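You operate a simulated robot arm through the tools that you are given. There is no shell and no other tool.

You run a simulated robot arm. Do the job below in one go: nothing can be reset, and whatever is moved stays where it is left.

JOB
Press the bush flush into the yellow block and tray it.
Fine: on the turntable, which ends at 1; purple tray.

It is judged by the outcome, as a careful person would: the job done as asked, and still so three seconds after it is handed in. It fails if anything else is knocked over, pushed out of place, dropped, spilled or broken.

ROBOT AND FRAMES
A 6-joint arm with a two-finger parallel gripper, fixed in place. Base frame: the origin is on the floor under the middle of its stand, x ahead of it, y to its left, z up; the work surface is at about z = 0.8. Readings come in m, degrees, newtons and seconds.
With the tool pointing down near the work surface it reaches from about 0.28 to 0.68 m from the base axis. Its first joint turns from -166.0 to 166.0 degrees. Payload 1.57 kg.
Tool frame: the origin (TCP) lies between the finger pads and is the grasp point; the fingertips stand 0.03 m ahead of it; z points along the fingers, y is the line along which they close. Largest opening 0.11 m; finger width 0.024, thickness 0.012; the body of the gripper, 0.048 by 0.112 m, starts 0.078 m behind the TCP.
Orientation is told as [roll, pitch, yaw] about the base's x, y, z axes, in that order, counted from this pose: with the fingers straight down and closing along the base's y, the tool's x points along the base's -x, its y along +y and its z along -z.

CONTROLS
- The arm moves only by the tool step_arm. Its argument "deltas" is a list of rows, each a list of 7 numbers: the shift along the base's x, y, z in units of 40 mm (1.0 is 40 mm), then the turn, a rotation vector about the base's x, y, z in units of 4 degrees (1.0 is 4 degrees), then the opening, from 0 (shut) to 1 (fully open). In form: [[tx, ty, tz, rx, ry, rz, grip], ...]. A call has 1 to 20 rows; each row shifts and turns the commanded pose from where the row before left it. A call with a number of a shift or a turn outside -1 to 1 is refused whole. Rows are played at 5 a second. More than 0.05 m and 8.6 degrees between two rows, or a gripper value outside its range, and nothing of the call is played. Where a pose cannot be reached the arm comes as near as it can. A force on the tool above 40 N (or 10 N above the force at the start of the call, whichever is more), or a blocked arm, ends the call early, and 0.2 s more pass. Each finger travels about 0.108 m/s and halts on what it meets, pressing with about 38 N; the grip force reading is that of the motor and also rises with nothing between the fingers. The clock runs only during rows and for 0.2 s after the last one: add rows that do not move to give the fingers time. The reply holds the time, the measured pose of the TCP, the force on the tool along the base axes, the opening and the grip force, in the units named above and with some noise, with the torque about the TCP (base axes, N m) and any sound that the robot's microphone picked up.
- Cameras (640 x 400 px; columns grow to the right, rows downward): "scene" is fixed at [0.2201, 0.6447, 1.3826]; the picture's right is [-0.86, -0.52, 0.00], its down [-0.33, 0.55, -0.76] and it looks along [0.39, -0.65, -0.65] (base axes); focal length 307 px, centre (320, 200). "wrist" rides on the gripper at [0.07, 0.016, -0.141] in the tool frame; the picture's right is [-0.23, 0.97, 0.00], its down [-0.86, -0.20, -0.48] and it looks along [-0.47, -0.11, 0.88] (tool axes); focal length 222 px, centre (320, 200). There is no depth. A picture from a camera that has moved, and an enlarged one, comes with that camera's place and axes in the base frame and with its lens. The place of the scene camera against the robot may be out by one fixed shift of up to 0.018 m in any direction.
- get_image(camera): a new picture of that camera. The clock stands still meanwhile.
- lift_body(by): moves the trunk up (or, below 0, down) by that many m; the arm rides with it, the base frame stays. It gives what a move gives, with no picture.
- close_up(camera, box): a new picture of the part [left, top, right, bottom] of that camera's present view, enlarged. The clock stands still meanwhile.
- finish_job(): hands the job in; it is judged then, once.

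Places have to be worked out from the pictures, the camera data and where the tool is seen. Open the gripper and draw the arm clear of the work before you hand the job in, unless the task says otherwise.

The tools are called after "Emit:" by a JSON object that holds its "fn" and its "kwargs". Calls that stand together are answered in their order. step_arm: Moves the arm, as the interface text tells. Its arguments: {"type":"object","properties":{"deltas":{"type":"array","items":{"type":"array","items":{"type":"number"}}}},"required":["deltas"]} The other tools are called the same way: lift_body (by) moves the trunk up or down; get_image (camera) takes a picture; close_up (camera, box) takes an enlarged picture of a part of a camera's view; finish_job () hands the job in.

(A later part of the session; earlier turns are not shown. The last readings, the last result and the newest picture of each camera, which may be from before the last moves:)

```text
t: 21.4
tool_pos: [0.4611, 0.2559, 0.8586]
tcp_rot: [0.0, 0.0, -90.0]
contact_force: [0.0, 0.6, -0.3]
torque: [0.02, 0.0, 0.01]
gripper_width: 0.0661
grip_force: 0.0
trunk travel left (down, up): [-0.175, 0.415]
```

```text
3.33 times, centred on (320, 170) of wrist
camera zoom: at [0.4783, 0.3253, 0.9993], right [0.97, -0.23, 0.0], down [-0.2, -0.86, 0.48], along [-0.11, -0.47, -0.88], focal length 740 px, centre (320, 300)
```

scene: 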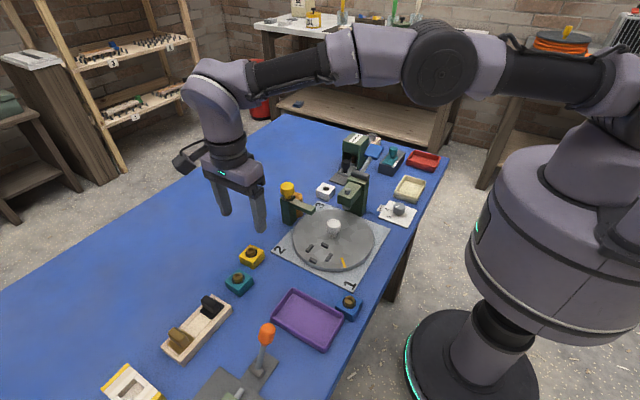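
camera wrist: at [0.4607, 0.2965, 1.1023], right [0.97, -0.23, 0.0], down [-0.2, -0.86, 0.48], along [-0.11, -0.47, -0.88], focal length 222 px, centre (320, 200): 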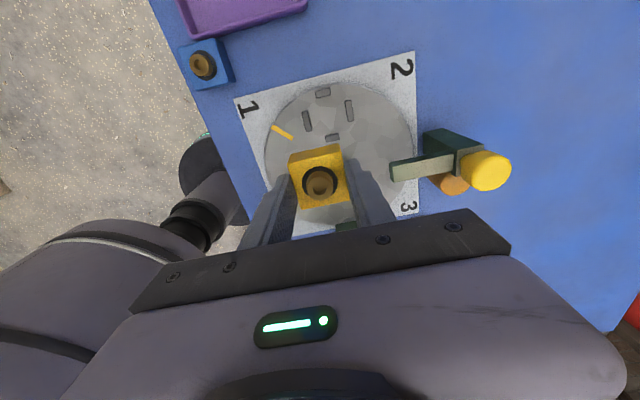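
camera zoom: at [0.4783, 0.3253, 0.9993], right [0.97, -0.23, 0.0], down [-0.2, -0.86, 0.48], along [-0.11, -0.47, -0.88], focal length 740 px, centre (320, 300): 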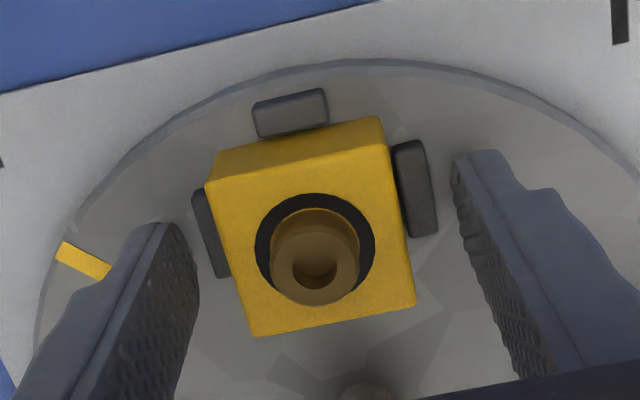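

The block sits squarely in the nest between all four lugs. I rise clear, then move over the centre knob (≈ (0.4605, 0.1905), top z ≈ 0.857) and check from above before gripping it.

Emit:
{"fn": "step_arm", "kwargs": {"deltas": [[0, 0, 0.4, 0, 0, 0, 0.6], [0, 0, 0.9, 0, 0, 0, 0.6], [0, 0, 0.9, 0, 0, 0, 0.6], [0, 0, 0.3, 0, 0, 0, 0.6], [0, -0.4, 0, 0, 0, 0, 0.6], [0, -0.6, 0, 0, 0, 0, 0.6], [0, -0.62, 0, 0, 0, 0, 0.6], [0, 0, 0, 0, 0, 0, 0.6]]}}

Emit:
{"fn": "get_image", "kwargs": {"camera": "wrist"}}

Emit:
{"fn": "close_up", "kwargs": {"camera": "wrist", "box": [240, 60, 400, 240]}}

Emit:
{"fn": "close_up", "kwargs": {"camera": "scene", "box": [270, 160, 390, 280]}}

```text
t: 23.2
tool_pos: [0.4608, 0.1909, 0.9595]
tcp_rot: [0.1, -0.1, -89.9]
contact_force: [0.3, 0.1, 1.2]
torque: [-0.01, -0.01, 0.01]
gripper_width: 0.0661
grip_force: 0.0
trunk travel left (down, up): [-0.175, 0.415]
```

```text
taken
camera wrist: at [0.4785, 0.2603, 1.1001], right [0.97, -0.23, 0.0], down [-0.2, -0.86, 0.48], along [-0.11, -0.47, -0.88], focal length 222 px, centre (320, 200)
```

wrist: 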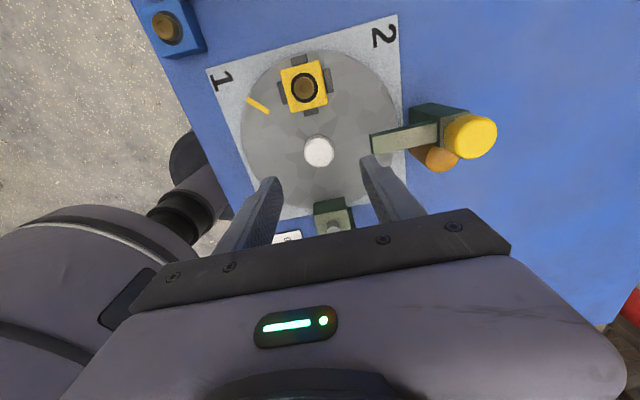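

```text
2.22 times, centred on (320, 150) of wrist
camera zoom: at [0.4785, 0.2603, 1.1001], right [0.97, -0.23, 0.0], down [-0.2, -0.86, 0.48], along [-0.11, -0.47, -0.88], focal length 494 px, centre (320, 311)
```

zoom: 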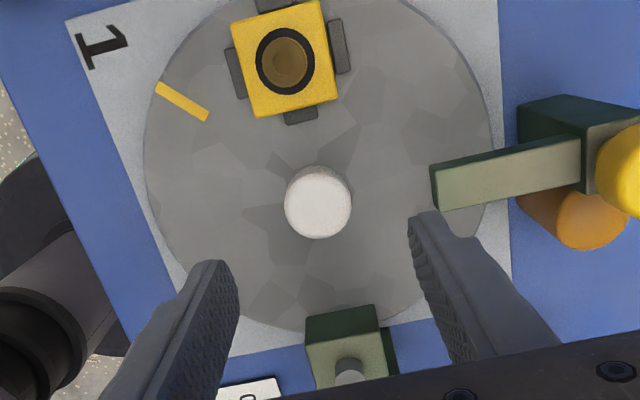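

```text
3.33 times, centred on (330, 220) of scene
camera zoom: at [0.2201, 0.6447, 1.3826], right [-0.86, -0.52, 0.0], down [-0.33, 0.55, -0.76], along [0.39, -0.65, -0.65], focal length 1023 px, centre (287, 133)
```

zoom: 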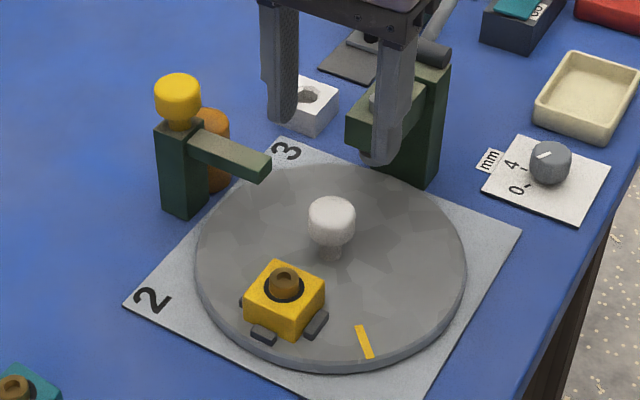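

The knob centre reads (0.461, 0.191), straight under the TCP; the post's arm tip clears the fingers by over 1 cm. I narrow the opening a little and descend so the fingertips just span the knob head.

Emit:
{"fn": "step_arm", "kwargs": {"deltas": [[0, 0.02, 0, 0, 0, 0, 0.5], [0, 0, -0.8, 0, 0, 0, 0.5], [0, 0, -0.8, 0, 0, 0, 0.5], [0, 0, -0.5, 0, 0, 0, 0.5], [0, 0, -0.15, 0, 0, 0, 0.5], [0, 0, 0, 0, 0, 0, 0.5]]}}

Emit:
{"fn": "get_image", "kwargs": {"camera": "wrist"}}

Emit:
{"fn": "close_up", "kwargs": {"camera": "scene", "box": [270, 160, 390, 280]}}

```text
t: 24.6
tool_pos: [0.4606, 0.1907, 0.8691]
tcp_rot: [0.0, 0.0, -90.0]
contact_force: [-0.4, 0.3, -0.7]
torque: [-0.01, -0.02, 0.0]
gripper_width: 0.0552
grip_force: 0.1
trunk travel left (down, up): [-0.175, 0.415]
```

```text
taken
camera wrist: at [0.4778, 0.2608, 1.0096], right [0.97, -0.23, 0.0], down [-0.2, -0.86, 0.48], along [-0.11, -0.47, -0.88], focal length 222 px, centre (320, 200)
```

wrist: 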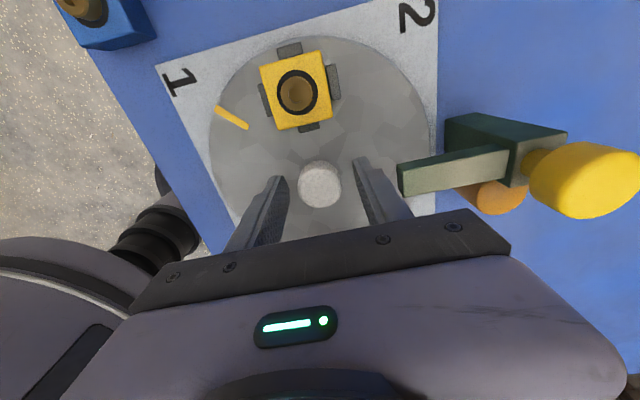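

```text
3.33 times, centred on (330, 220) of scene
camera zoom: at [0.2201, 0.6447, 1.3826], right [-0.86, -0.52, 0.0], down [-0.33, 0.55, -0.76], along [0.39, -0.65, -0.65], focal length 1023 px, centre (287, 133)
```

zoom: 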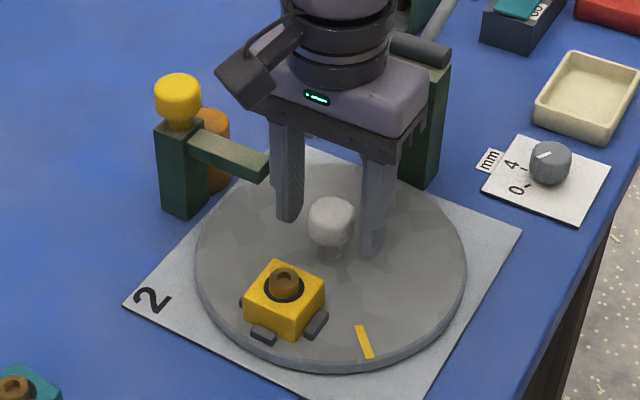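

Fingers straddle the knob with good clearance all round. I close on it.

Emit:
{"fn": "step_arm", "kwargs": {"deltas": [[0, 0, 0, 0, 0, 0, 0.3], [0, 0, 0, 0, 0, 0, 0.15], [0, 0, 0, 0, 0, 0, 0.15]]}}

Emit:
{"fn": "get_image", "kwargs": {"camera": "wrist"}}

```text
t: 25.4
tool_pos: [0.4596, 0.191, 0.8685]
tcp_rot: [0.0, 0.0, -89.9]
contact_force: [-4.6, 0.2, -3.2]
torque: [0.23, 0.03, 0.03]
gripper_width: 0.0322
grip_force: 40.7
trunk travel left (down, up): [-0.175, 0.415]
```

```text
taken
camera wrist: at [0.4774, 0.2608, 1.0096], right [0.97, -0.23, 0.0], down [-0.2, -0.85, 0.48], along [-0.11, -0.47, -0.88], focal length 222 px, centre (320, 200)
```

wrist: 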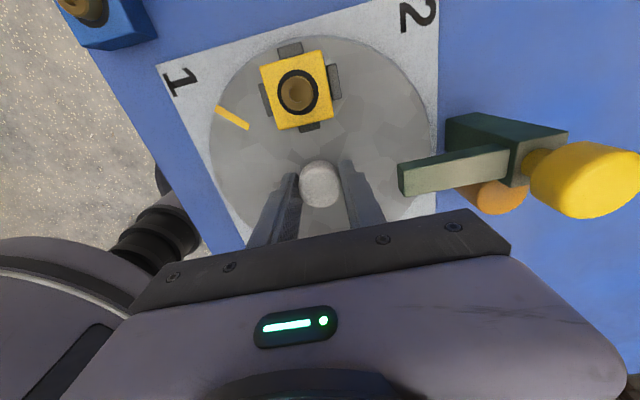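

Knob gripped (32 mm). I turn a small test amount counter-clockwise (the way that avoids passing under the post's arm), 8°, and check torque and motion.

Emit:
{"fn": "step_arm", "kwargs": {"deltas": [[-0.02, 0, 0, 0, 0, 1, 0.15], [0, 0, 0, 0, 0, 1, 0.15], [0, 0, 0, 0, 0, 0, 0.15]]}}

Emit:
{"fn": "get_image", "kwargs": {"camera": "scene"}}

Emit:
{"fn": "close_up", "kwargs": {"camera": "scene", "box": [270, 160, 390, 280]}}

```text
t: 26.2
tool_pos: [0.4603, 0.19, 0.8693]
tcp_rot: [0.0, -0.1, -82.0]
contact_force: [-1.2, 0.8, 2.9]
torque: [0.14, 0.26, -0.69]
gripper_width: 0.0332
grip_force: 41.4
trunk travel left (down, up): [-0.175, 0.415]
```

```text
taken
```

scene: 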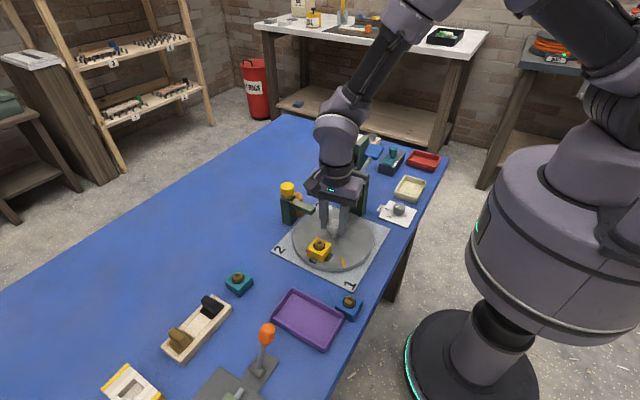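

```text
3.33 times, centred on (330, 220) of scene
camera zoom: at [0.2201, 0.6447, 1.3826], right [-0.86, -0.52, 0.0], down [-0.33, 0.55, -0.76], along [0.39, -0.65, -0.65], focal length 1023 px, centre (287, 133)
```

zoom: 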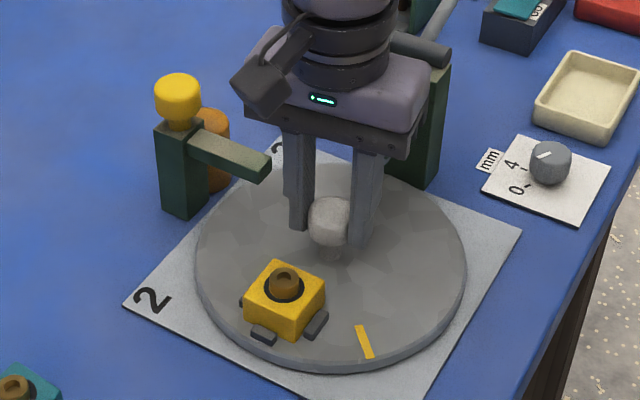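

The disc did not move; the grip reacted with −0.69 N·m and seems to slip, so counter-clockwise is blocked (a stop at 1, or a detent). I'll try the other way, clockwise toward 2, gently.

Emit:
{"fn": "step_arm", "kwargs": {"deltas": [[0, 0, 0, 0, 0, -1, 0.15], [0, 0, 0, 0, 0, -1, 0.15], [0, 0, 0, 0, 0, 0, 0.15]]}}

Emit:
{"fn": "step_arm", "kwargs": {"deltas": [[0, 0, 0, 0, 0, -1, 0.15], [0, 0, 0, 0, 0, -1, 0.15], [0, 0, 0, 0, 0, 0, 0.15]]}}

Emit:
{"fn": "close_up", "kwargs": {"camera": "scene", "box": [270, 160, 390, 280]}}

```text
t: 27.0
tool_pos: [0.4603, 0.1921, 0.87]
tcp_rot: [0.0, 0.0, -90.0]
contact_force: [2.9, -3.1, 5.3]
torque: [-1.01, -0.1, 0.03]
gripper_width: 0.0331
grip_force: 41.2
trunk travel left (down, up): [-0.175, 0.415]
```

```text
t: 27.8
tool_pos: [0.4598, 0.1916, 0.8688]
tcp_rot: [0.0, 0.0, -98.2]
contact_force: [2.6, -2.3, 6.0]
torque: [-0.07, -0.04, -0.03]
gripper_width: 0.0331
grip_force: 41.6
trunk travel left (down, up): [-0.175, 0.415]
```

```text
3.33 times, centred on (330, 220) of scene
camera zoom: at [0.2201, 0.6447, 1.3826], right [-0.86, -0.52, 0.0], down [-0.33, 0.55, -0.76], along [0.39, -0.65, -0.65], focal length 1023 px, centre (287, 133)
```

zoom: 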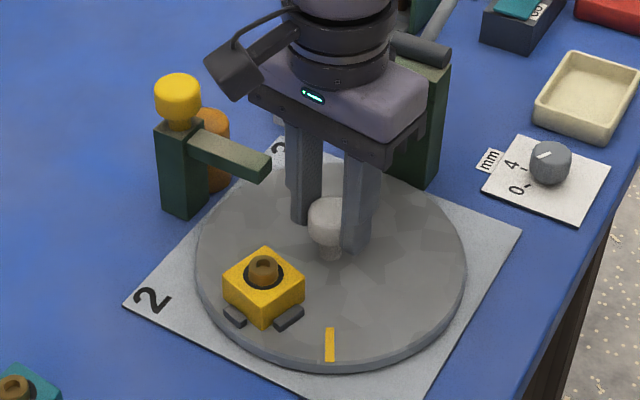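

Clockwise works: the mark has left 1 toward 2, so the table runs 1→2→3 with a stop at 1. The block must therefore pass under the post's arm; I'll measure that clearance first.

Emit:
{"fn": "close_up", "kwargs": {"camera": "scene", "box": [285, 180, 335, 230]}}

Emit:
{"fn": "get_image", "kwargs": {"camera": "wrist"}}

Emit:
{"fn": "close_up", "kwargs": {"camera": "wrist", "box": [380, 90, 580, 230]}}

```text
8.00 times, centred on (310, 205) of scene
camera zoom: at [0.2201, 0.6447, 1.3826], right [-0.86, -0.52, 0.0], down [-0.33, 0.55, -0.76], along [0.39, -0.65, -0.65], focal length 2456 px, centre (400, 160)
```

zoom: 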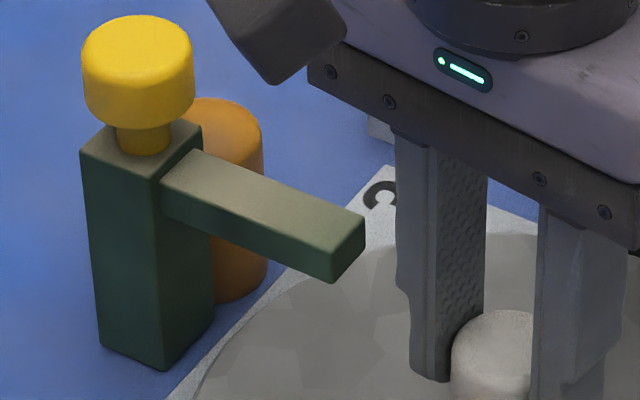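

```text
taken
camera wrist: at [0.487, 0.2579, 1.0097], right [0.93, -0.36, 0.0], down [-0.32, -0.82, 0.48], along [-0.17, -0.45, -0.88], focal length 222 px, centre (320, 200)
```

wrist: 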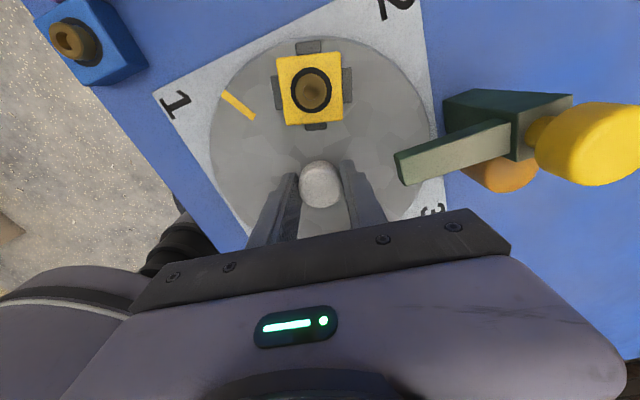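

```text
2.86 times, centred on (480, 160) of wrist
camera zoom: at [0.487, 0.2579, 1.0097], right [0.93, -0.36, 0.0], down [-0.32, -0.82, 0.48], along [-0.17, -0.45, -0.88], focal length 635 px, centre (-137, 314)
```

zoom: 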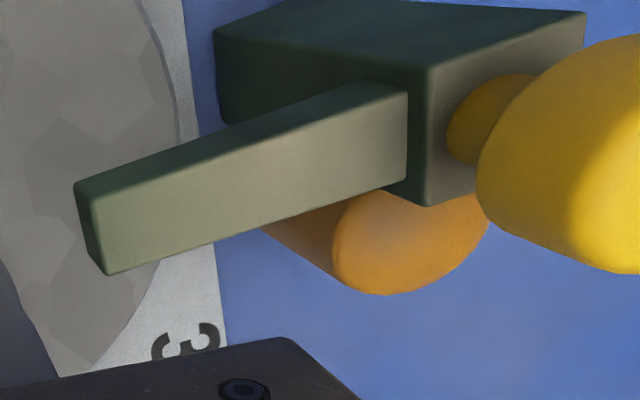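

The arm's underside comes out at z ≈ 0.86 versus ≈ 0.852 for the bush top, so it should pass. The disc followed the full 16°. I rotate a further 52° and re-check before the block goes under the arm.

Emit:
{"fn": "step_arm", "kwargs": {"deltas": [[0, 0, 0, 0, 0, -1, 0.15], [0, 0, 0, 0, 0, -1, 0.15], [0, 0, 0, 0, 0, -1, 0.15], [0, 0, 0, 0, 0, -1, 0.15], [0, 0, 0, 0, 0, -1, 0.15], [0, 0, 0, 0, 0, -1, 0.15], [0, 0, 0, 0, 0, -1, 0.15], [0, 0, 0, 0, 0, -1, 0.15], [0, 0, 0, 0, 0, -1, 0.15], [0, 0, 0, 0, 0, -1, 0.15], [0, 0, 0, 0, 0, -1, 0.15], [0, 0, 0, 0, 0, -1, 0.15], [0, 0, 0, 0, 0, -1, 0.15], [0, 0, 0, 0, 0, 0, 0.15]]}}

Emit:
{"fn": "get_image", "kwargs": {"camera": "scene"}}

Emit:
{"fn": "close_up", "kwargs": {"camera": "scene", "box": [270, 160, 390, 280]}}

Emit:
{"fn": "close_up", "kwargs": {"camera": "scene", "box": [280, 190, 330, 240]}}

```text
t: 30.8
tool_pos: [0.4613, 0.1911, 0.868]
tcp_rot: [-0.1, 0.1, -150.1]
contact_force: [17.8, -12.6, 10.8]
torque: [-0.02, -1.15, -0.02]
gripper_width: 0.0331
grip_force: 41.3
trunk travel left (down, up): [-0.175, 0.415]
```

```text
taken
```

scene: 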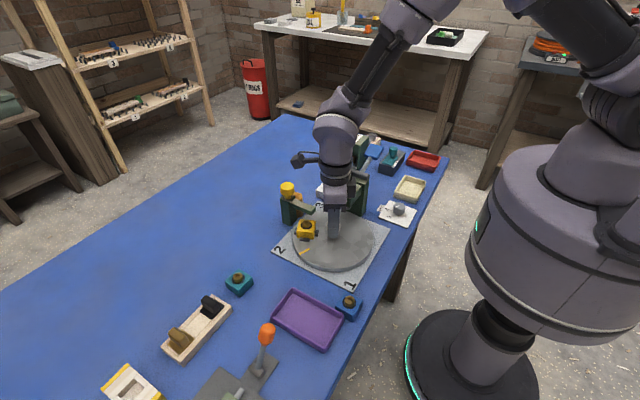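

```text
3.33 times, centred on (330, 220) of scene
camera zoom: at [0.2201, 0.6447, 1.3826], right [-0.86, -0.52, 0.0], down [-0.33, 0.55, -0.76], along [0.39, -0.65, -0.65], focal length 1023 px, centre (287, 133)
```

zoom: 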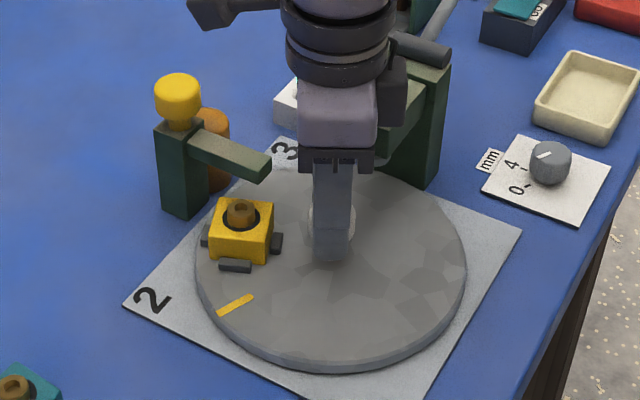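

```text
8.00 times, centred on (305, 215) of scene
camera zoom: at [0.2201, 0.6447, 1.3826], right [-0.86, -0.52, 0.0], down [-0.33, 0.55, -0.76], along [0.39, -0.65, -0.65], focal length 2456 px, centre (440, 80)
```

zoom: 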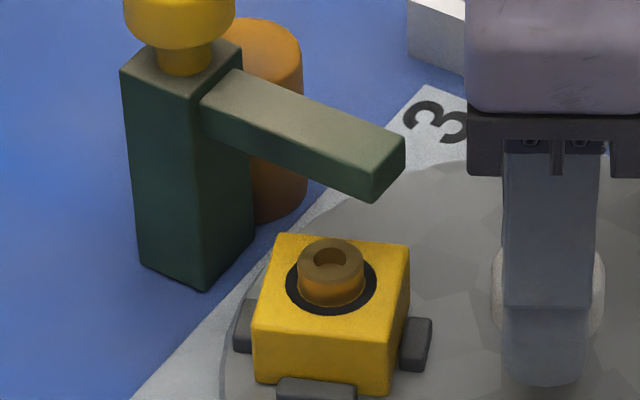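

Clearance under the arm looks ample (~1 cm). The side load (18, −13) N says the knob axis is slightly +x/−y of my TCP, so I nudge ~0.6 mm that way and continue turning 40°.

Emit:
{"fn": "step_arm", "kwargs": {"deltas": [[0.02, -0.015, 0, 0, 0, 0, 0.15], [0, 0, 0, 0, 0, -1, 0.15], [0, 0, 0, 0, 0, -1, 0.15], [0, 0, 0, 0, 0, -1, 0.15], [0, 0, 0, 0, 0, -1, 0.15], [0, 0, 0, 0, 0, -1, 0.15], [0, 0, 0, 0, 0, 0, 0.15]]}}

Emit:
{"fn": "close_up", "kwargs": {"camera": "scene", "box": [280, 190, 330, 240]}}

```text
t: 31.8
tool_pos: [0.4601, 0.1891, 0.8676]
tcp_rot: [-1.0, -0.7, -160.6]
contact_force: [-9.9, 25.6, -1.1]
torque: [-0.38, 0.19, -0.02]
gripper_width: 0.0331
grip_force: 41.1
out of reach, approached as far as the arm can: row 4
trunk travel left (down, up): [-0.175, 0.415]
stopped in row 4: the force on the tool passed its limit at 51 N (the readings are from after the stop); the commanded pose is now the measured one
```

```text
8.00 times, centred on (305, 215) of scene
camera zoom: at [0.2201, 0.6447, 1.3826], right [-0.86, -0.52, 0.0], down [-0.33, 0.55, -0.76], along [0.39, -0.65, -0.65], focal length 2456 px, centre (440, 80)
```

zoom: 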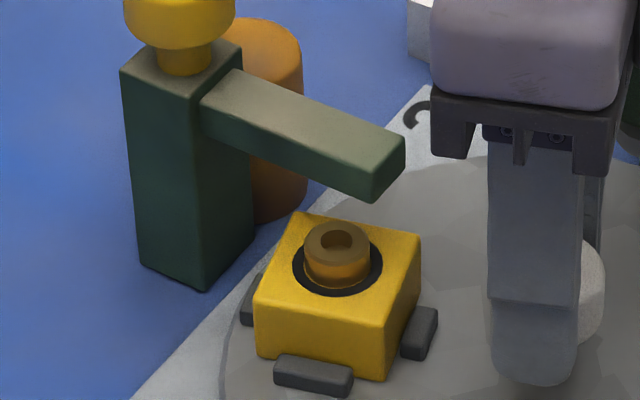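

Joint 6 hit its limit near yaw −160°, so I need to regrip. I open, rise above the knob, and rotate the gripper back to about yaw 0 before regripping (disc should stay put).

Emit:
{"fn": "step_arm", "kwargs": {"deltas": [[0, 0, 0, 0, 0, 0, 0.3], [0, 0, 0, 0, 0, 0, 0.4], [0, 0, 0, 0, 0, 0, 0.5], [0, 0, 0.4, 0, 0, 0, 0.5], [0, 0, 0.6, 0, 0, 0, 0.5], [0, 0, 0.3, 0, 0, 0, 0.5], [0, 0, 0, 0, 0, 1, 0.5], [0, 0, 0, 0, 0, 1, 0.5], [0, 0, 0, 0, 0, 1, 0.5], [0, 0, 0, 0, 0, 1, 0.5], [0, 0, 0, 0, 0, 1, 0.5], [0, 0, 0, 0, 0, 1, 0.5], [0, 0, 0, 0, 0, 1, 0.5], [0, 0, 0, 0, 0, 1, 0.5], [0, 0, 0, 0, 0, 1, 0.5], [0, 0, 0, 0, 0, 1, 0.5], [0, 0, 0, 0, 0, 1, 0.5], [0, 0, 0, 0, 0, 1, 0.5], [0, 0, 0, 0, 0, 1, 0.5], [0, 0, 0, 0, 0, 1, 0.5]]}}

Emit:
{"fn": "get_image", "kwargs": {"camera": "scene"}}

```text
t: 36.0
tool_pos: [0.4625, 0.1866, 0.9215]
tcp_rot: [-1.2, -0.6, -104.5]
contact_force: [0.1, -1.2, -0.6]
torque: [0.01, 0.0, 0.0]
gripper_width: 0.0547
grip_force: 0.1
trunk travel left (down, up): [-0.175, 0.415]
```

```text
taken
```

scene: 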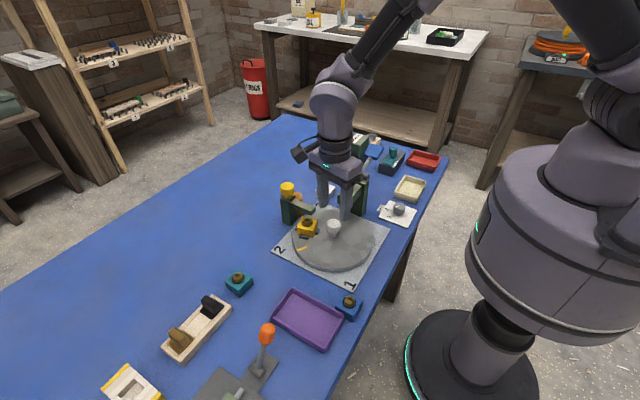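

The disc stayed put when released. I continue turning the gripper back toward yaw 0 and remove the small residual tilt.

Emit:
{"fn": "step_arm", "kwargs": {"deltas": [[0, 0.03, 0, 0, 0, 1, 0.5], [0, 0.03, 0, 0, 0, 1, 0.5], [0, 0.03, 0, 0, 0, 1, 0.5], [0, 0, 0, 0, 0, 1, 0.5], [0, 0, 0, 0, 0, 1, 0.5], [0, 0, 0, 0, 0, 1, 0.5], [0, 0, 0, 0, 0, 1, 0.5], [0, 0, 0, 0, 0, 1, 0.5], [0, 0, 0, 0, 0, 1, 0.5], [0, 0, 0, 0, 0, 1, 0.5], [0, 0, 0, 0, 0, 1, 0.5], [0, 0, 0, 0, 0, 1, 0.5], [0, 0, 0, 0, 0, 1, 0.5], [0, 0, 0, 0, 0, 1, 0.5], [0, 0, 0, 0, 0, 1, 0.5], [0, 0, 0, 0, 0, 1, 0.5], [0, 0, 0, 0, 0, 1, 0.5], [0, 0, 0, 0, 0, 1, 0.5], [0, 0, 0, 0, 0, 1, 0.5], [0, 0, 0, 0, 0, 1, 0.5]]}}

Emit:
{"fn": "step_arm", "kwargs": {"deltas": [[0, 0, 0, 0, 0, 1, 0.5], [0, 0, 0, 0, 0, 1, 0.5], [0, 0, 0, 0, 0, 1, 0.5], [0, 0, 0, 0, 0, 1, 0.5], [0, 0, 0, 0, 0, 1, 0.5], [0, 0, 0, 0, 0, 1, 0.5], [0, 0, 0, 0, 0, 0, 0.5]]}}

```text
t: 40.2
tool_pos: [0.462, 0.1896, 0.92]
tcp_rot: [-1.2, -0.5, -24.6]
contact_force: [-0.4, -0.3, -0.1]
torque: [-0.02, 0.0, 0.02]
gripper_width: 0.0548
grip_force: 0.0
trunk travel left (down, up): [-0.175, 0.415]
```

```text
t: 41.8
tool_pos: [0.463, 0.1905, 0.9201]
tcp_rot: [-1.2, -0.6, -0.6]
contact_force: [0.2, -0.3, -0.8]
torque: [-0.03, 0.01, -0.02]
gripper_width: 0.0549
grip_force: 0.0
trunk travel left (down, up): [-0.175, 0.415]
```

Now I correct the tilt (+1.2° about x, +0.55° about y) and view the knob and disc from here.

Emit:
{"fn": "step_arm", "kwargs": {"deltas": [[0, 0, 0, 0.3, 0.14, 0.15, 0.5], [0, 0, 0, 0, 0, 0, 0.5]]}}

Emit:
{"fn": "get_image", "kwargs": {"camera": "wrist"}}

Emit:
{"fn": "close_up", "kwargs": {"camera": "wrist", "box": [240, 60, 400, 240]}}

Emit:
{"fn": "close_up", "kwargs": {"camera": "scene", "box": [270, 160, 390, 280]}}

```text
t: 42.4
tool_pos: [0.4626, 0.1896, 0.921]
tcp_rot: [0.1, 0.0, 0.1]
contact_force: [-1.3, 0.2, 0.2]
torque: [0.0, 0.0, -0.02]
gripper_width: 0.055
grip_force: 0.1
trunk travel left (down, up): [-0.175, 0.415]
```

```text
taken
camera wrist: at [0.3932, 0.2065, 1.0615], right [0.23, 0.97, 0.0], down [0.85, -0.2, 0.48], along [0.47, -0.11, -0.88], focal length 222 px, centre (320, 200)
```

wrist: 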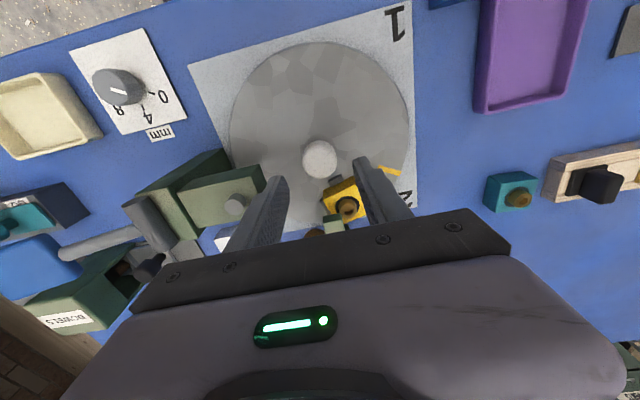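

```text
2.22 times, centred on (320, 150) of wrist
camera zoom: at [0.3932, 0.2065, 1.0615], right [0.23, 0.97, 0.0], down [0.85, -0.2, 0.48], along [0.47, -0.11, -0.88], focal length 494 px, centre (320, 311)
```

zoom: 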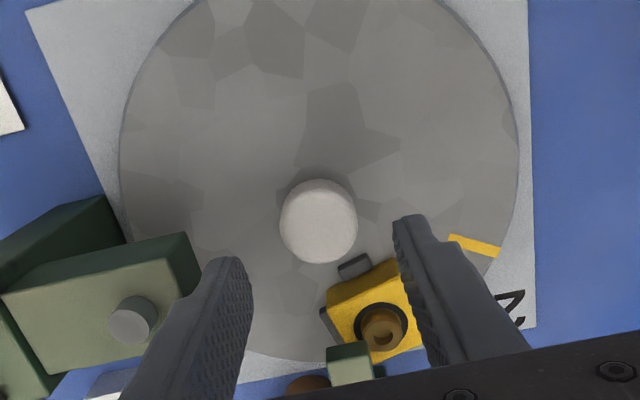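

```text
3.33 times, centred on (330, 220) of scene
camera zoom: at [0.2201, 0.6447, 1.3826], right [-0.86, -0.52, 0.0], down [-0.33, 0.55, -0.76], along [0.39, -0.65, -0.65], focal length 1023 px, centre (287, 133)
```

zoom: 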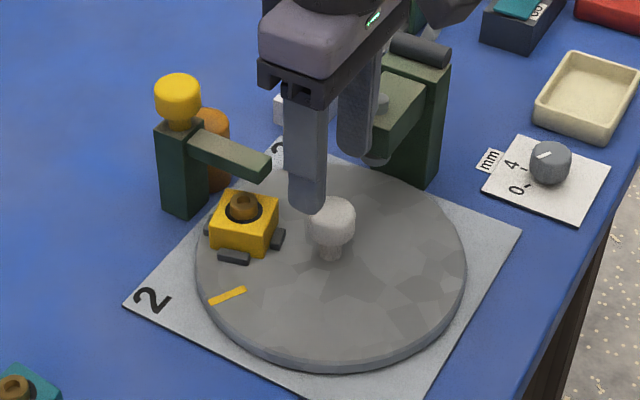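

Mark now reads ≈ 60°, so ~105° remain to reach 3. Cross-calibrating both views, the knob axis is at (0.461, 0.190). I shift 2 mm in −x, descend, and regrip at yaw 0.

Emit:
{"fn": "step_arm", "kwargs": {"deltas": [[-0.05, 0, 0, 0, 0, 0, 0.5], [0, 0, -0.6, 0, 0, 0, 0.5], [0, 0, -0.5, 0, 0, 0, 0.5], [0, 0, -0.2, 0, 0, 0, 0.5], [0, 0, 0, 0, 0, 0, 0.5]]}}

Emit:
{"fn": "step_arm", "kwargs": {"deltas": [[0, 0, 0, 0, 0, 0, 0.35], [0, 0, 0, 0, 0, 0, 0.15], [0, 0, 0, 0, 0, 0, 0.15]]}}

Emit:
{"fn": "get_image", "kwargs": {"camera": "wrist"}}

```text
t: 43.6
tool_pos: [0.4608, 0.1896, 0.8671]
tcp_rot: [-0.1, 0.0, 0.1]
contact_force: [-0.6, -0.1, -0.4]
torque: [-0.01, 0.02, 0.0]
gripper_width: 0.055
grip_force: 0.1
trunk travel left (down, up): [-0.175, 0.415]
```

```text
t: 44.4
tool_pos: [0.4599, 0.1899, 0.8679]
tcp_rot: [0.1, 0.0, 0.0]
contact_force: [0.3, -3.0, -1.7]
torque: [-0.1, -0.15, 0.0]
gripper_width: 0.0338
grip_force: 41.1
trunk travel left (down, up): [-0.175, 0.415]
```

```text
taken
camera wrist: at [0.3916, 0.2064, 1.0088], right [0.23, 0.97, 0.0], down [0.85, -0.2, 0.48], along [0.47, -0.11, -0.88], focal length 222 px, centre (320, 200)
```

wrist: 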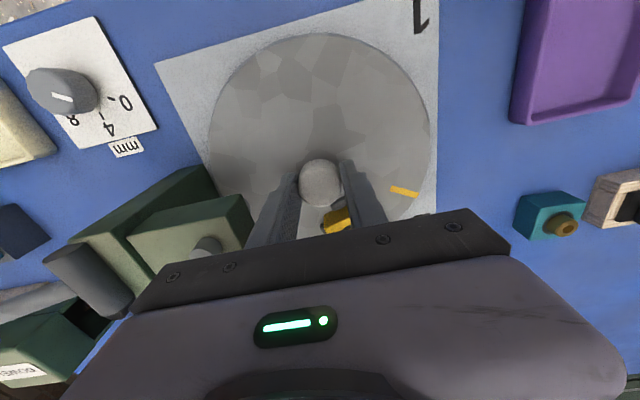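

Gripped with little side load. I rotate clockwise 48° in this call so the block passes under the post's arm, then check.

Emit:
{"fn": "step_arm", "kwargs": {"deltas": [[0, 0, 0, 0, 0, -1, 0.15], [0, 0, 0, 0, 0, -1, 0.15], [0, 0, 0, 0, 0, -1, 0.15], [0, 0, 0, 0, 0, -1, 0.15], [0, 0, 0, 0, 0, 0, 0.15]]}}

Emit:
{"fn": "close_up", "kwargs": {"camera": "scene", "box": [270, 160, 390, 280]}}

```text
t: 45.6
tool_pos: [0.4598, 0.1894, 0.8671]
tcp_rot: [-0.1, 0.2, -16.1]
contact_force: [-0.6, -5.7, -14.1]
torque: [-0.24, -0.82, 0.0]
gripper_width: 0.0334
grip_force: 41.7
trunk travel left (down, up): [-0.175, 0.415]
```

```text
3.33 times, centred on (330, 220) of scene
camera zoom: at [0.2201, 0.6447, 1.3826], right [-0.86, -0.52, 0.0], down [-0.33, 0.55, -0.76], along [0.39, -0.65, -0.65], focal length 1023 px, centre (287, 133)
```

zoom: 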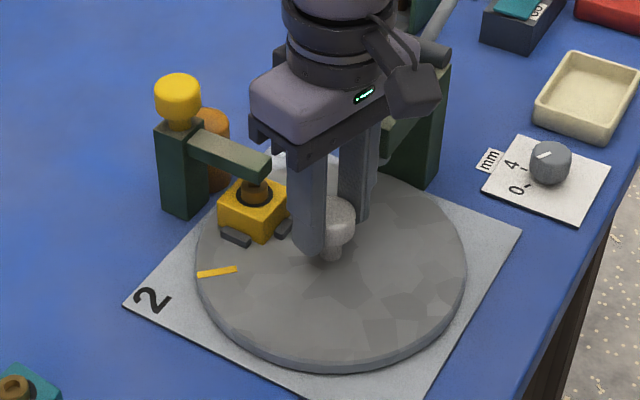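

Emit:
{"fn": "step_arm", "kwargs": {"deltas": [[0, 0, 0, 0, 0, -1, 0.15], [0, 0, 0, 0, 0, -1, 0.15], [0, 0, 0, 0, 0, -1, 0.15], [0, 0, 0, 0, 0, 0, 0.15]]}}

Emit:
{"fn": "close_up", "kwargs": {"camera": "scene", "box": [280, 190, 330, 240]}}

```text
t: 46.6
tool_pos: [0.4614, 0.189, 0.868]
tcp_rot: [-0.1, 0.1, -28.1]
contact_force: [-2.4, -7.2, -21.2]
torque: [-0.17, -0.17, 0.0]
gripper_width: 0.0337
grip_force: 41.6
trunk travel left (down, up): [-0.175, 0.415]
```

```text
8.00 times, centred on (305, 215) of scene
camera zoom: at [0.2201, 0.6447, 1.3826], right [-0.86, -0.52, 0.0], down [-0.33, 0.55, -0.76], along [0.39, -0.65, -0.65], focal length 2456 px, centre (440, 80)
```

zoom: 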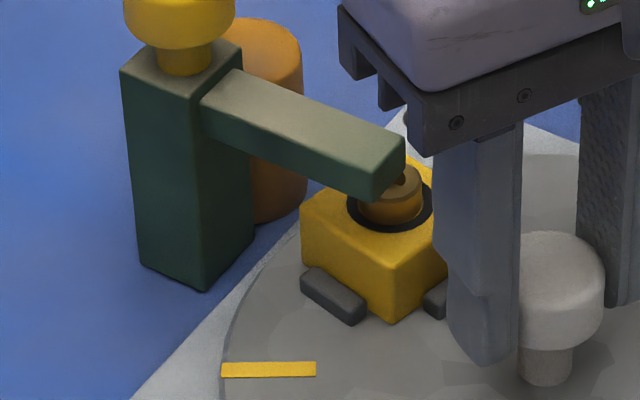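

The bush clears the arm. There's a −21 N vertical load building, so I lower 1 mm to relieve it and keep turning.

Emit:
{"fn": "step_arm", "kwargs": {"deltas": [[0, 0, -0.03, 0, 0, 0, 0.15], [0, 0, 0, 0, 0, -1, 0.15], [0, 0, 0, 0, 0, -1, 0.15], [0, 0, 0, 0, 0, -1, 0.15], [0, 0, 0, 0, 0, -1, 0.15], [0, 0, 0, 0, 0, -1, 0.15], [0, 0, 0, 0, 0, -1, 0.15], [0, 0, 0, 0, 0, 0, 0.15]]}}

Emit:
{"fn": "close_up", "kwargs": {"camera": "scene", "box": [270, 160, 390, 280]}}

```text
t: 48.4
tool_pos: [0.4611, 0.1892, 0.8685]
tcp_rot: [0.1, 0.1, -52.2]
contact_force: [2.2, -6.3, 4.9]
torque: [-0.61, -0.47, -0.03]
gripper_width: 0.0337
grip_force: 41.7
trunk travel left (down, up): [-0.175, 0.415]
```

```text
3.33 times, centred on (330, 220) of scene
camera zoom: at [0.2201, 0.6447, 1.3826], right [-0.86, -0.52, 0.0], down [-0.33, 0.55, -0.76], along [0.39, -0.65, -0.65], focal length 1023 px, centre (287, 133)
```

zoom: 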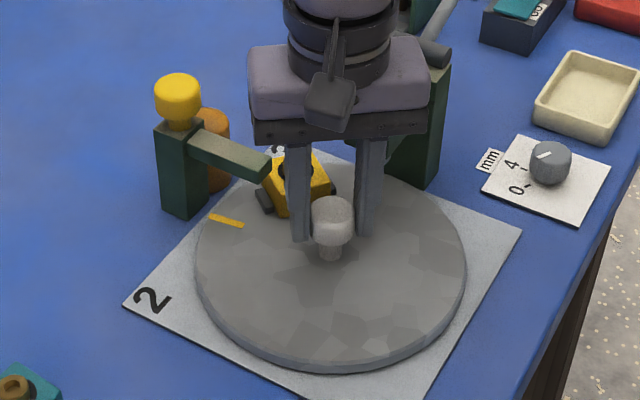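

The block is past the arm. I rotate 24° more, then inspect clearance under the press ram before it goes beneath.

Emit:
{"fn": "step_arm", "kwargs": {"deltas": [[0, 0, 0, 0, 0, -1, 0.15], [0, 0, 0, 0, 0, -1, 0.15], [0, 0, 0, 0, 0, -1, 0.15], [0, 0, 0, 0, 0, -1, 0.15], [0, 0, 0, 0, 0, 0, 0.15]]}}

Emit:
{"fn": "close_up", "kwargs": {"camera": "scene", "box": [310, 160, 380, 230]}}

Emit:
{"fn": "get_image", "kwargs": {"camera": "wrist"}}

```text
t: 49.6
tool_pos: [0.46, 0.1893, 0.8677]
tcp_rot: [-0.1, -0.1, -68.2]
contact_force: [4.7, -4.2, 7.7]
torque: [-0.18, 0.03, -0.01]
gripper_width: 0.0336
grip_force: 42.3
trunk travel left (down, up): [-0.175, 0.415]
```

```text
5.71 times, centred on (345, 195) of scene
camera zoom: at [0.2201, 0.6447, 1.3826], right [-0.86, -0.52, 0.0], down [-0.33, 0.55, -0.76], along [0.39, -0.65, -0.65], focal length 1754 px, centre (177, 229)
```

zoom: 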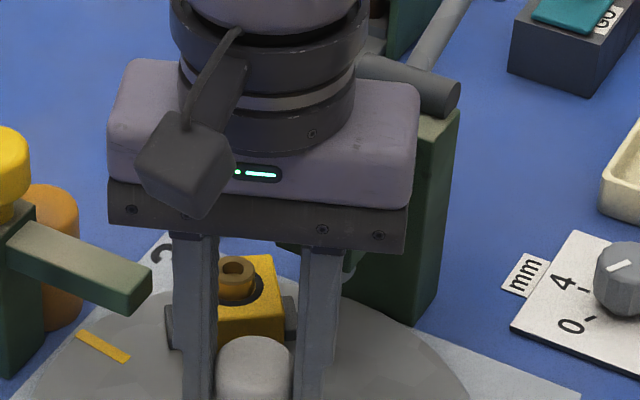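

```text
taken
camera wrist: at [0.4501, 0.2605, 1.0089], right [0.99, 0.15, 0.0], down [0.13, -0.87, 0.48], along [0.07, -0.47, -0.88], focal length 222 px, centre (320, 200)
```

wrist: 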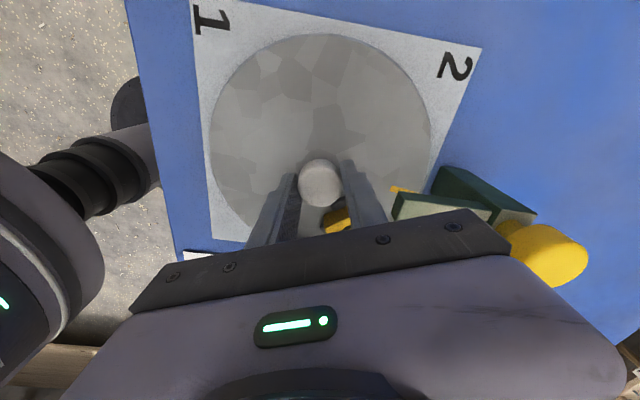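

The ram foot bottom estimates at z ≈ 0.866, about 13 mm above the bush top, so it passes. I continue 32° more and watch torque.

Emit:
{"fn": "step_arm", "kwargs": {"deltas": [[0, 0, 0, 0, 0, -1, 0.15], [0, 0, 0, 0, 0, -1, 0.15], [0, 0, 0, 0, 0, -1, 0.15], [0, 0, 0, 0, 0, -1, 0.15], [0, 0, 0, 0, 0, -1, 0.15], [0, 0, 0, 0, 0, -1, 0.15], [0, 0, 0, 0, 0, -1, 0.15], [0, 0, 0, 0, 0, -1, 0.15], [0, 0, 0, 0, 0, 0, 0.15]]}}

Emit:
{"fn": "close_up", "kwargs": {"camera": "scene", "box": [270, 160, 390, 280]}}

```text
t: 51.6
tool_pos: [0.4594, 0.1897, 0.8661]
tcp_rot: [0.1, 0.0, -100.1]
contact_force: [8.2, -0.7, 17.1]
torque: [-0.19, 0.12, -0.03]
gripper_width: 0.0337
grip_force: 41.7
trunk travel left (down, up): [-0.175, 0.415]
```

```text
3.33 times, centred on (330, 220) of scene
camera zoom: at [0.2201, 0.6447, 1.3826], right [-0.86, -0.52, 0.0], down [-0.33, 0.55, -0.76], along [0.39, -0.65, -0.65], focal length 1023 px, centre (287, 133)
```

zoom: 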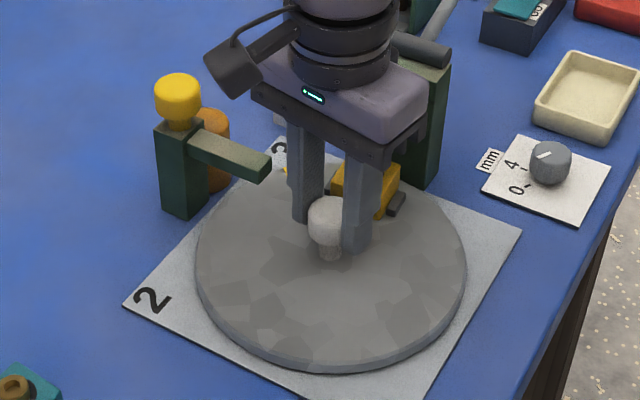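

The mark is nearly at 3. I go on in 2–4° steps, watching for the end-stop torque.

Emit:
{"fn": "step_arm", "kwargs": {"deltas": [[0, 0, 0.02, 0, 0, -0.7, 0.15], [0, 0, 0, 0, 0, -0.5, 0.15], [0, 0, 0, 0, 0, 0, 0.15]]}}

Emit:
{"fn": "close_up", "kwargs": {"camera": "scene", "box": [310, 180, 370, 240]}}

Emit:
{"fn": "step_arm", "kwargs": {"deltas": [[0, 0, 0, 0, 0, -0.5, 0.15], [0, 0, 0, 0, 0, 0, 0.15]]}}

```text
t: 52.4
tool_pos: [0.4601, 0.1888, 0.8671]
tcp_rot: [0.0, 0.0, -104.8]
contact_force: [6.4, -1.7, 1.7]
torque: [0.74, -0.54, -0.01]
gripper_width: 0.0337
grip_force: 41.8
trunk travel left (down, up): [-0.175, 0.415]
```

```text
6.67 times, centred on (340, 210) of scene
camera zoom: at [0.2201, 0.6447, 1.3826], right [-0.86, -0.52, 0.0], down [-0.33, 0.55, -0.76], along [0.39, -0.65, -0.65], focal length 2047 px, centre (187, 133)
```

zoom: 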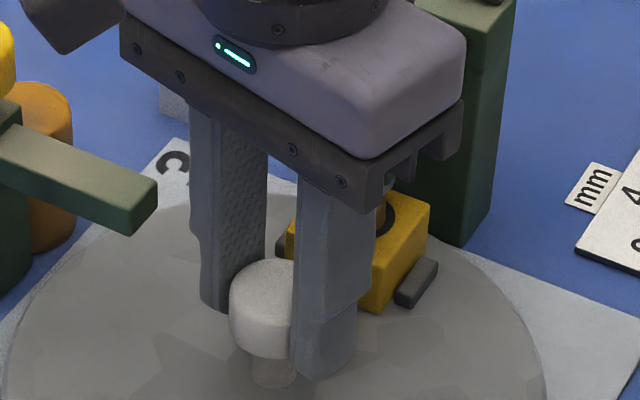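

```text
t: 53.0
tool_pos: [0.4596, 0.1901, 0.8688]
tcp_rot: [-0.1, 0.1, -107.0]
contact_force: [5.3, 0.5, 0.0]
torque: [-0.24, -0.21, 0.52]
gripper_width: 0.0339
grip_force: 41.5
trunk travel left (down, up): [-0.175, 0.415]
```

Torque rose to +0.52 N·m: the end stop at 3 is reached. I release the knob, rise, and check the block's position under the ram.

Emit:
{"fn": "step_arm", "kwargs": {"deltas": [[0, 0, 0, 0, 0, 0, 0.35], [0, 0, 0, 0, 0, 0, 0.5], [0, 0, 0.4, 0, 0, 0, 0.5], [0, 0, 0.8, 0, 0, 0, 0.5], [0, 0, 0.8, 0, 0, 0, 0.5], [0, 0, 0.8, 0, 0, 0, 0.5], [0, 0.5, 0, 0, 0, 0, 0.5], [0, 0.9, 0, 0, 0, 0, 0.5], [0, 0.9, 0, 0, 0, 0, 0.5], [0, 0, 0, 0, 0, 0, 0.5]]}}

Emit:
{"fn": "get_image", "kwargs": {"camera": "wrist"}}

Emit:
{"fn": "close_up", "kwargs": {"camera": "scene", "box": [310, 170, 380, 240]}}

Emit:
{"fn": "get_image", "kwargs": {"camera": "scene"}}

```text
t: 55.2
tool_pos: [0.461, 0.2828, 0.981]
tcp_rot: [0.0, 0.0, -106.9]
contact_force: [-0.4, -0.7, -0.5]
torque: [0.01, -0.01, -0.02]
gripper_width: 0.0549
grip_force: 0.0
trunk travel left (down, up): [-0.175, 0.415]
```

```text
taken
camera wrist: at [0.4972, 0.3454, 1.1216], right [0.87, -0.5, 0.0], down [-0.44, -0.76, 0.48], along [-0.24, -0.41, -0.88], focal length 222 px, centre (320, 200)
```

wrist: 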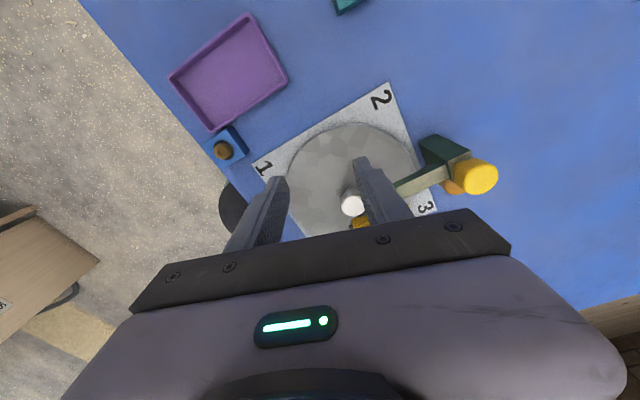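

```text
5.71 times, centred on (345, 205) of scene
camera zoom: at [0.2201, 0.6447, 1.3826], right [-0.86, -0.52, 0.0], down [-0.33, 0.55, -0.76], along [0.39, -0.65, -0.65], focal length 1754 px, centre (177, 171)
```

zoom: 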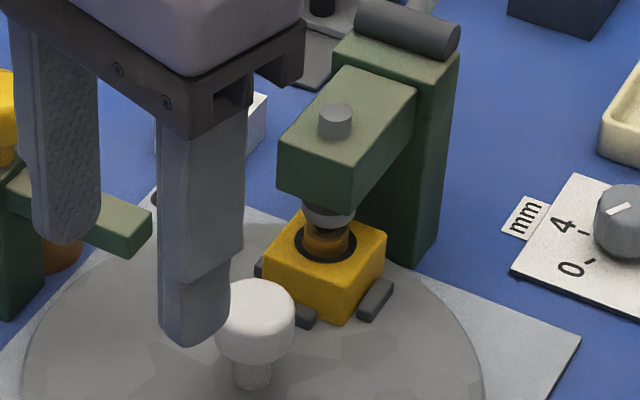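

```text
taken
```

scene: 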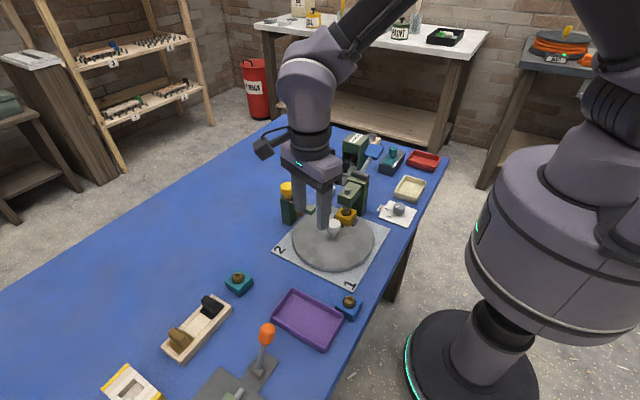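

The block is centred and square under the ram with the bush below the foot. Now I'll go over the press (high) to above the depth dial to verify its setting from directly above before pressing.

Emit:
{"fn": "step_arm", "kwargs": {"deltas": [[0, 0, 0.9, 0, 0, 1, 0.3], [0, 0, 0.8, 0, 0, 1, 0.3], [-0.3, -0.6, 0, 0, 0, 1, 0], [-0.4, -0.9, 0, 0, 0, 1, 0], [-0.4, -1, 0, 0, 0, 0.2, 0], [-0.4, -1, 0, 0, 0, 0, 0], [-0.4, -1, 0, 0, 0, 0, 0], [-0.4, -1, 0, 0, 0, 0, 0], [-0.4, -1, 0, 0, 0, 0, 0], [-0.3, -1, 0, 0, 0, 0, 0], [0, -0.8, 0, 0, 0, 0, 0], [0, 0, -0.5, 0, 0, 0, 0], [0, 0, 0, 0, 0, 0, 0]]}}

Emit:
{"fn": "get_image", "kwargs": {"camera": "wrist"}}

Emit:
{"fn": "close_up", "kwargs": {"camera": "wrist", "box": [270, 40, 370, 120]}}

Emit:
{"fn": "get_image", "kwargs": {"camera": "scene"}}

```text
t: 58.0
tool_pos: [0.3392, -0.0491, 1.029]
tcp_rot: [-0.1, 0.1, -90.1]
contact_force: [0.3, -0.1, 1.3]
torque: [0.0, 0.0, -0.02]
gripper_width: 0.0
grip_force: 21.4
trunk travel left (down, up): [-0.175, 0.415]
```

```text
taken
camera wrist: at [0.3569, 0.0193, 1.1689], right [0.97, -0.23, 0.0], down [-0.2, -0.85, 0.48], along [-0.11, -0.47, -0.88], focal length 222 px, centre (320, 200)
```

wrist: 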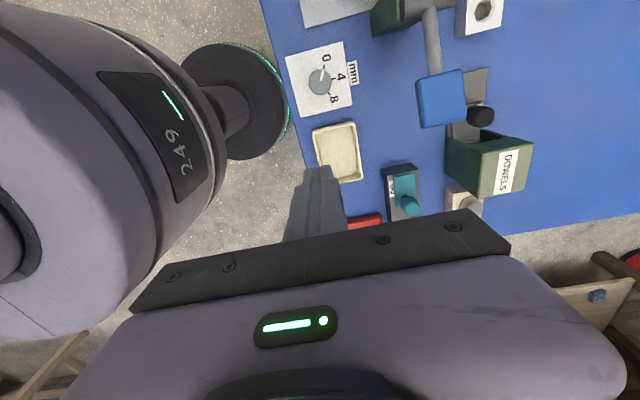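

```text
5.00 times, centred on (320, 80) of wrist
camera zoom: at [0.3569, 0.0193, 1.1689], right [0.97, -0.23, 0.0], down [-0.2, -0.85, 0.48], along [-0.11, -0.47, -0.88], focal length 1111 px, centre (320, 800)
```

zoom: 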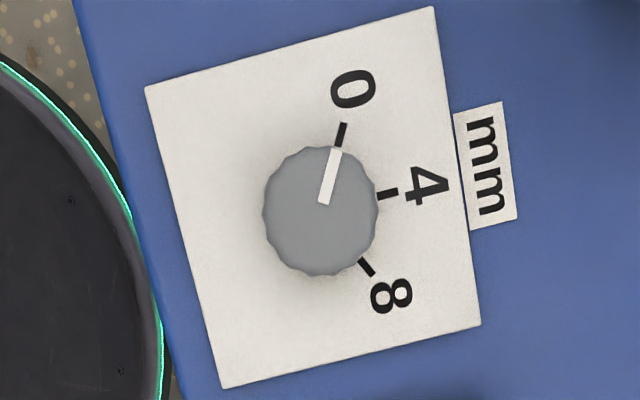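

```text
taken
```

scene: 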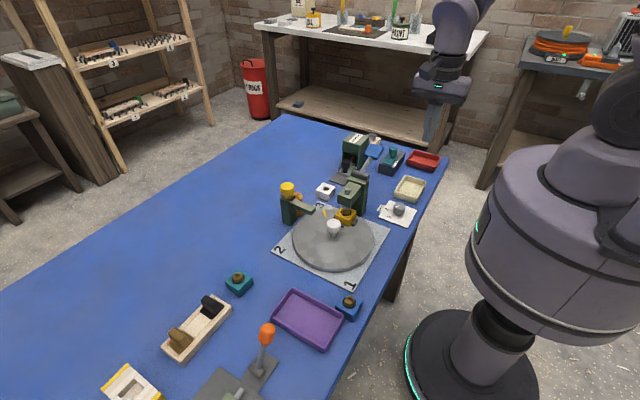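

The dial pointer is exactly on 0 (flush), so no change is needed there. The paddle centre triangulates to (0.462, −0.023, ~0.944); I move the closed fingertips above it.

Emit:
{"fn": "step_arm", "kwargs": {"deltas": [[0.7, 0.2, 0, 0, 0, 0, 0], [0.8, 0.2, 0, 0, 0, 0, 0], [0.8, 0.22, 0, 0, 0, 0, 0], [0.75, 0, 0, 0, 0, 0, 0], [0, 0, -0.4, 0, 0, 0, 0], [0, 0, 0, 0, 0, 0, 0]]}}

Emit:
{"fn": "get_image", "kwargs": {"camera": "wrist"}}

Emit:
{"fn": "close_up", "kwargs": {"camera": "scene", "box": [310, 110, 410, 210]}}

```text
t: 59.4
tool_pos: [0.4614, -0.0247, 1.0118]
tcp_rot: [-0.1, -0.1, -89.9]
contact_force: [-0.2, 0.8, 0.5]
torque: [0.04, 0.0, -0.03]
gripper_width: 0.0
grip_force: 21.3
trunk travel left (down, up): [-0.175, 0.415]
```

```text
taken
camera wrist: at [0.4792, 0.0453, 1.1527], right [0.97, -0.23, 0.0], down [-0.2, -0.85, 0.48], along [-0.11, -0.47, -0.88], focal length 222 px, centre (320, 200)
```

wrist: 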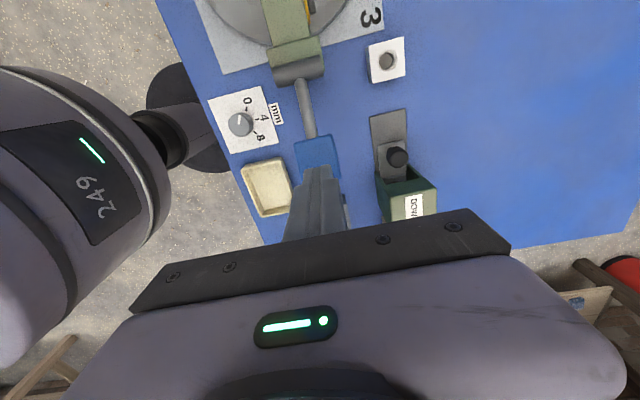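

```text
4.00 times, centred on (360, 160) of scene
camera zoom: at [0.2201, 0.6447, 1.3826], right [-0.86, -0.52, 0.0], down [-0.33, 0.55, -0.76], along [0.39, -0.65, -0.65], focal length 1228 px, centre (160, 360)
```

zoom: 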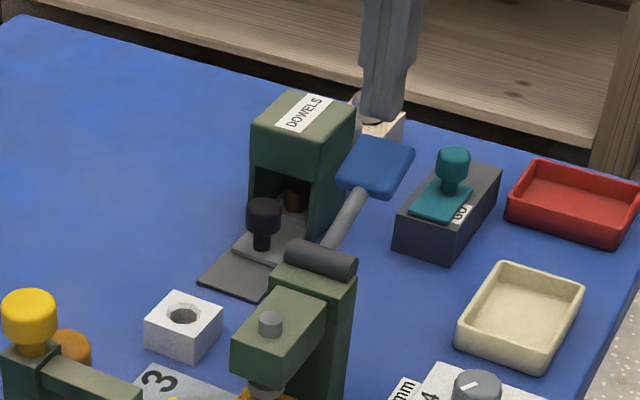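

Fingertips are centred over the paddle. I lower in small steps until contact, watching the vertical force.

Emit:
{"fn": "step_arm", "kwargs": {"deltas": [[0, 0, -0.3, 0, 0, 0, 0], [0, 0, -0.3, 0, 0, 0, 0], [0, 0, 0, 0, 0, 0, 0]]}}

Emit:
{"fn": "step_arm", "kwargs": {"deltas": [[0, 0, -0.15, 0, 0, 0, 0], [0, 0, -0.15, 0, 0, 0, 0], [0, 0, 0, 0, 0, 0, 0]]}}

Emit:
{"fn": "close_up", "kwargs": {"camera": "scene", "box": [310, 130, 390, 230]}}

```text
t: 60.2
tool_pos: [0.462, -0.0253, 0.9879]
tcp_rot: [0.0, 0.0, -90.1]
contact_force: [0.1, -0.2, -0.4]
torque: [0.0, 0.02, 0.01]
gripper_width: 0.0001
grip_force: 21.4
trunk travel left (down, up): [-0.175, 0.415]
```

```text
t: 61.0
tool_pos: [0.4616, -0.0255, 0.9763]
tcp_rot: [0.0, 0.1, -90.1]
contact_force: [0.1, -0.4, -0.3]
torque: [0.02, -0.02, -0.02]
gripper_width: 0.0
grip_force: 21.0
trunk travel left (down, up): [-0.175, 0.415]
```

```text
4.00 times, centred on (350, 180) of scene
camera zoom: at [0.2201, 0.6447, 1.3826], right [-0.86, -0.52, 0.0], down [-0.33, 0.55, -0.76], along [0.39, -0.65, -0.65], focal length 1228 px, centre (200, 280)
```

zoom: 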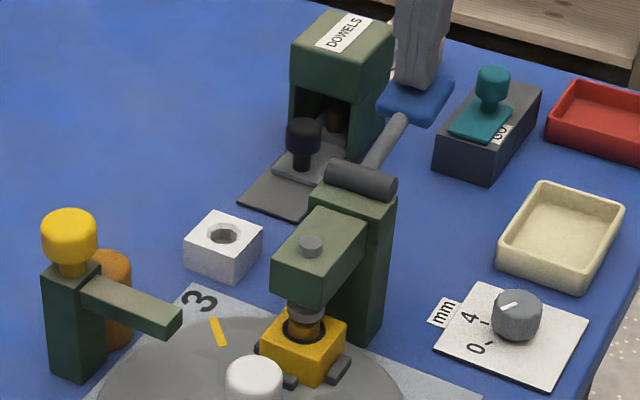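

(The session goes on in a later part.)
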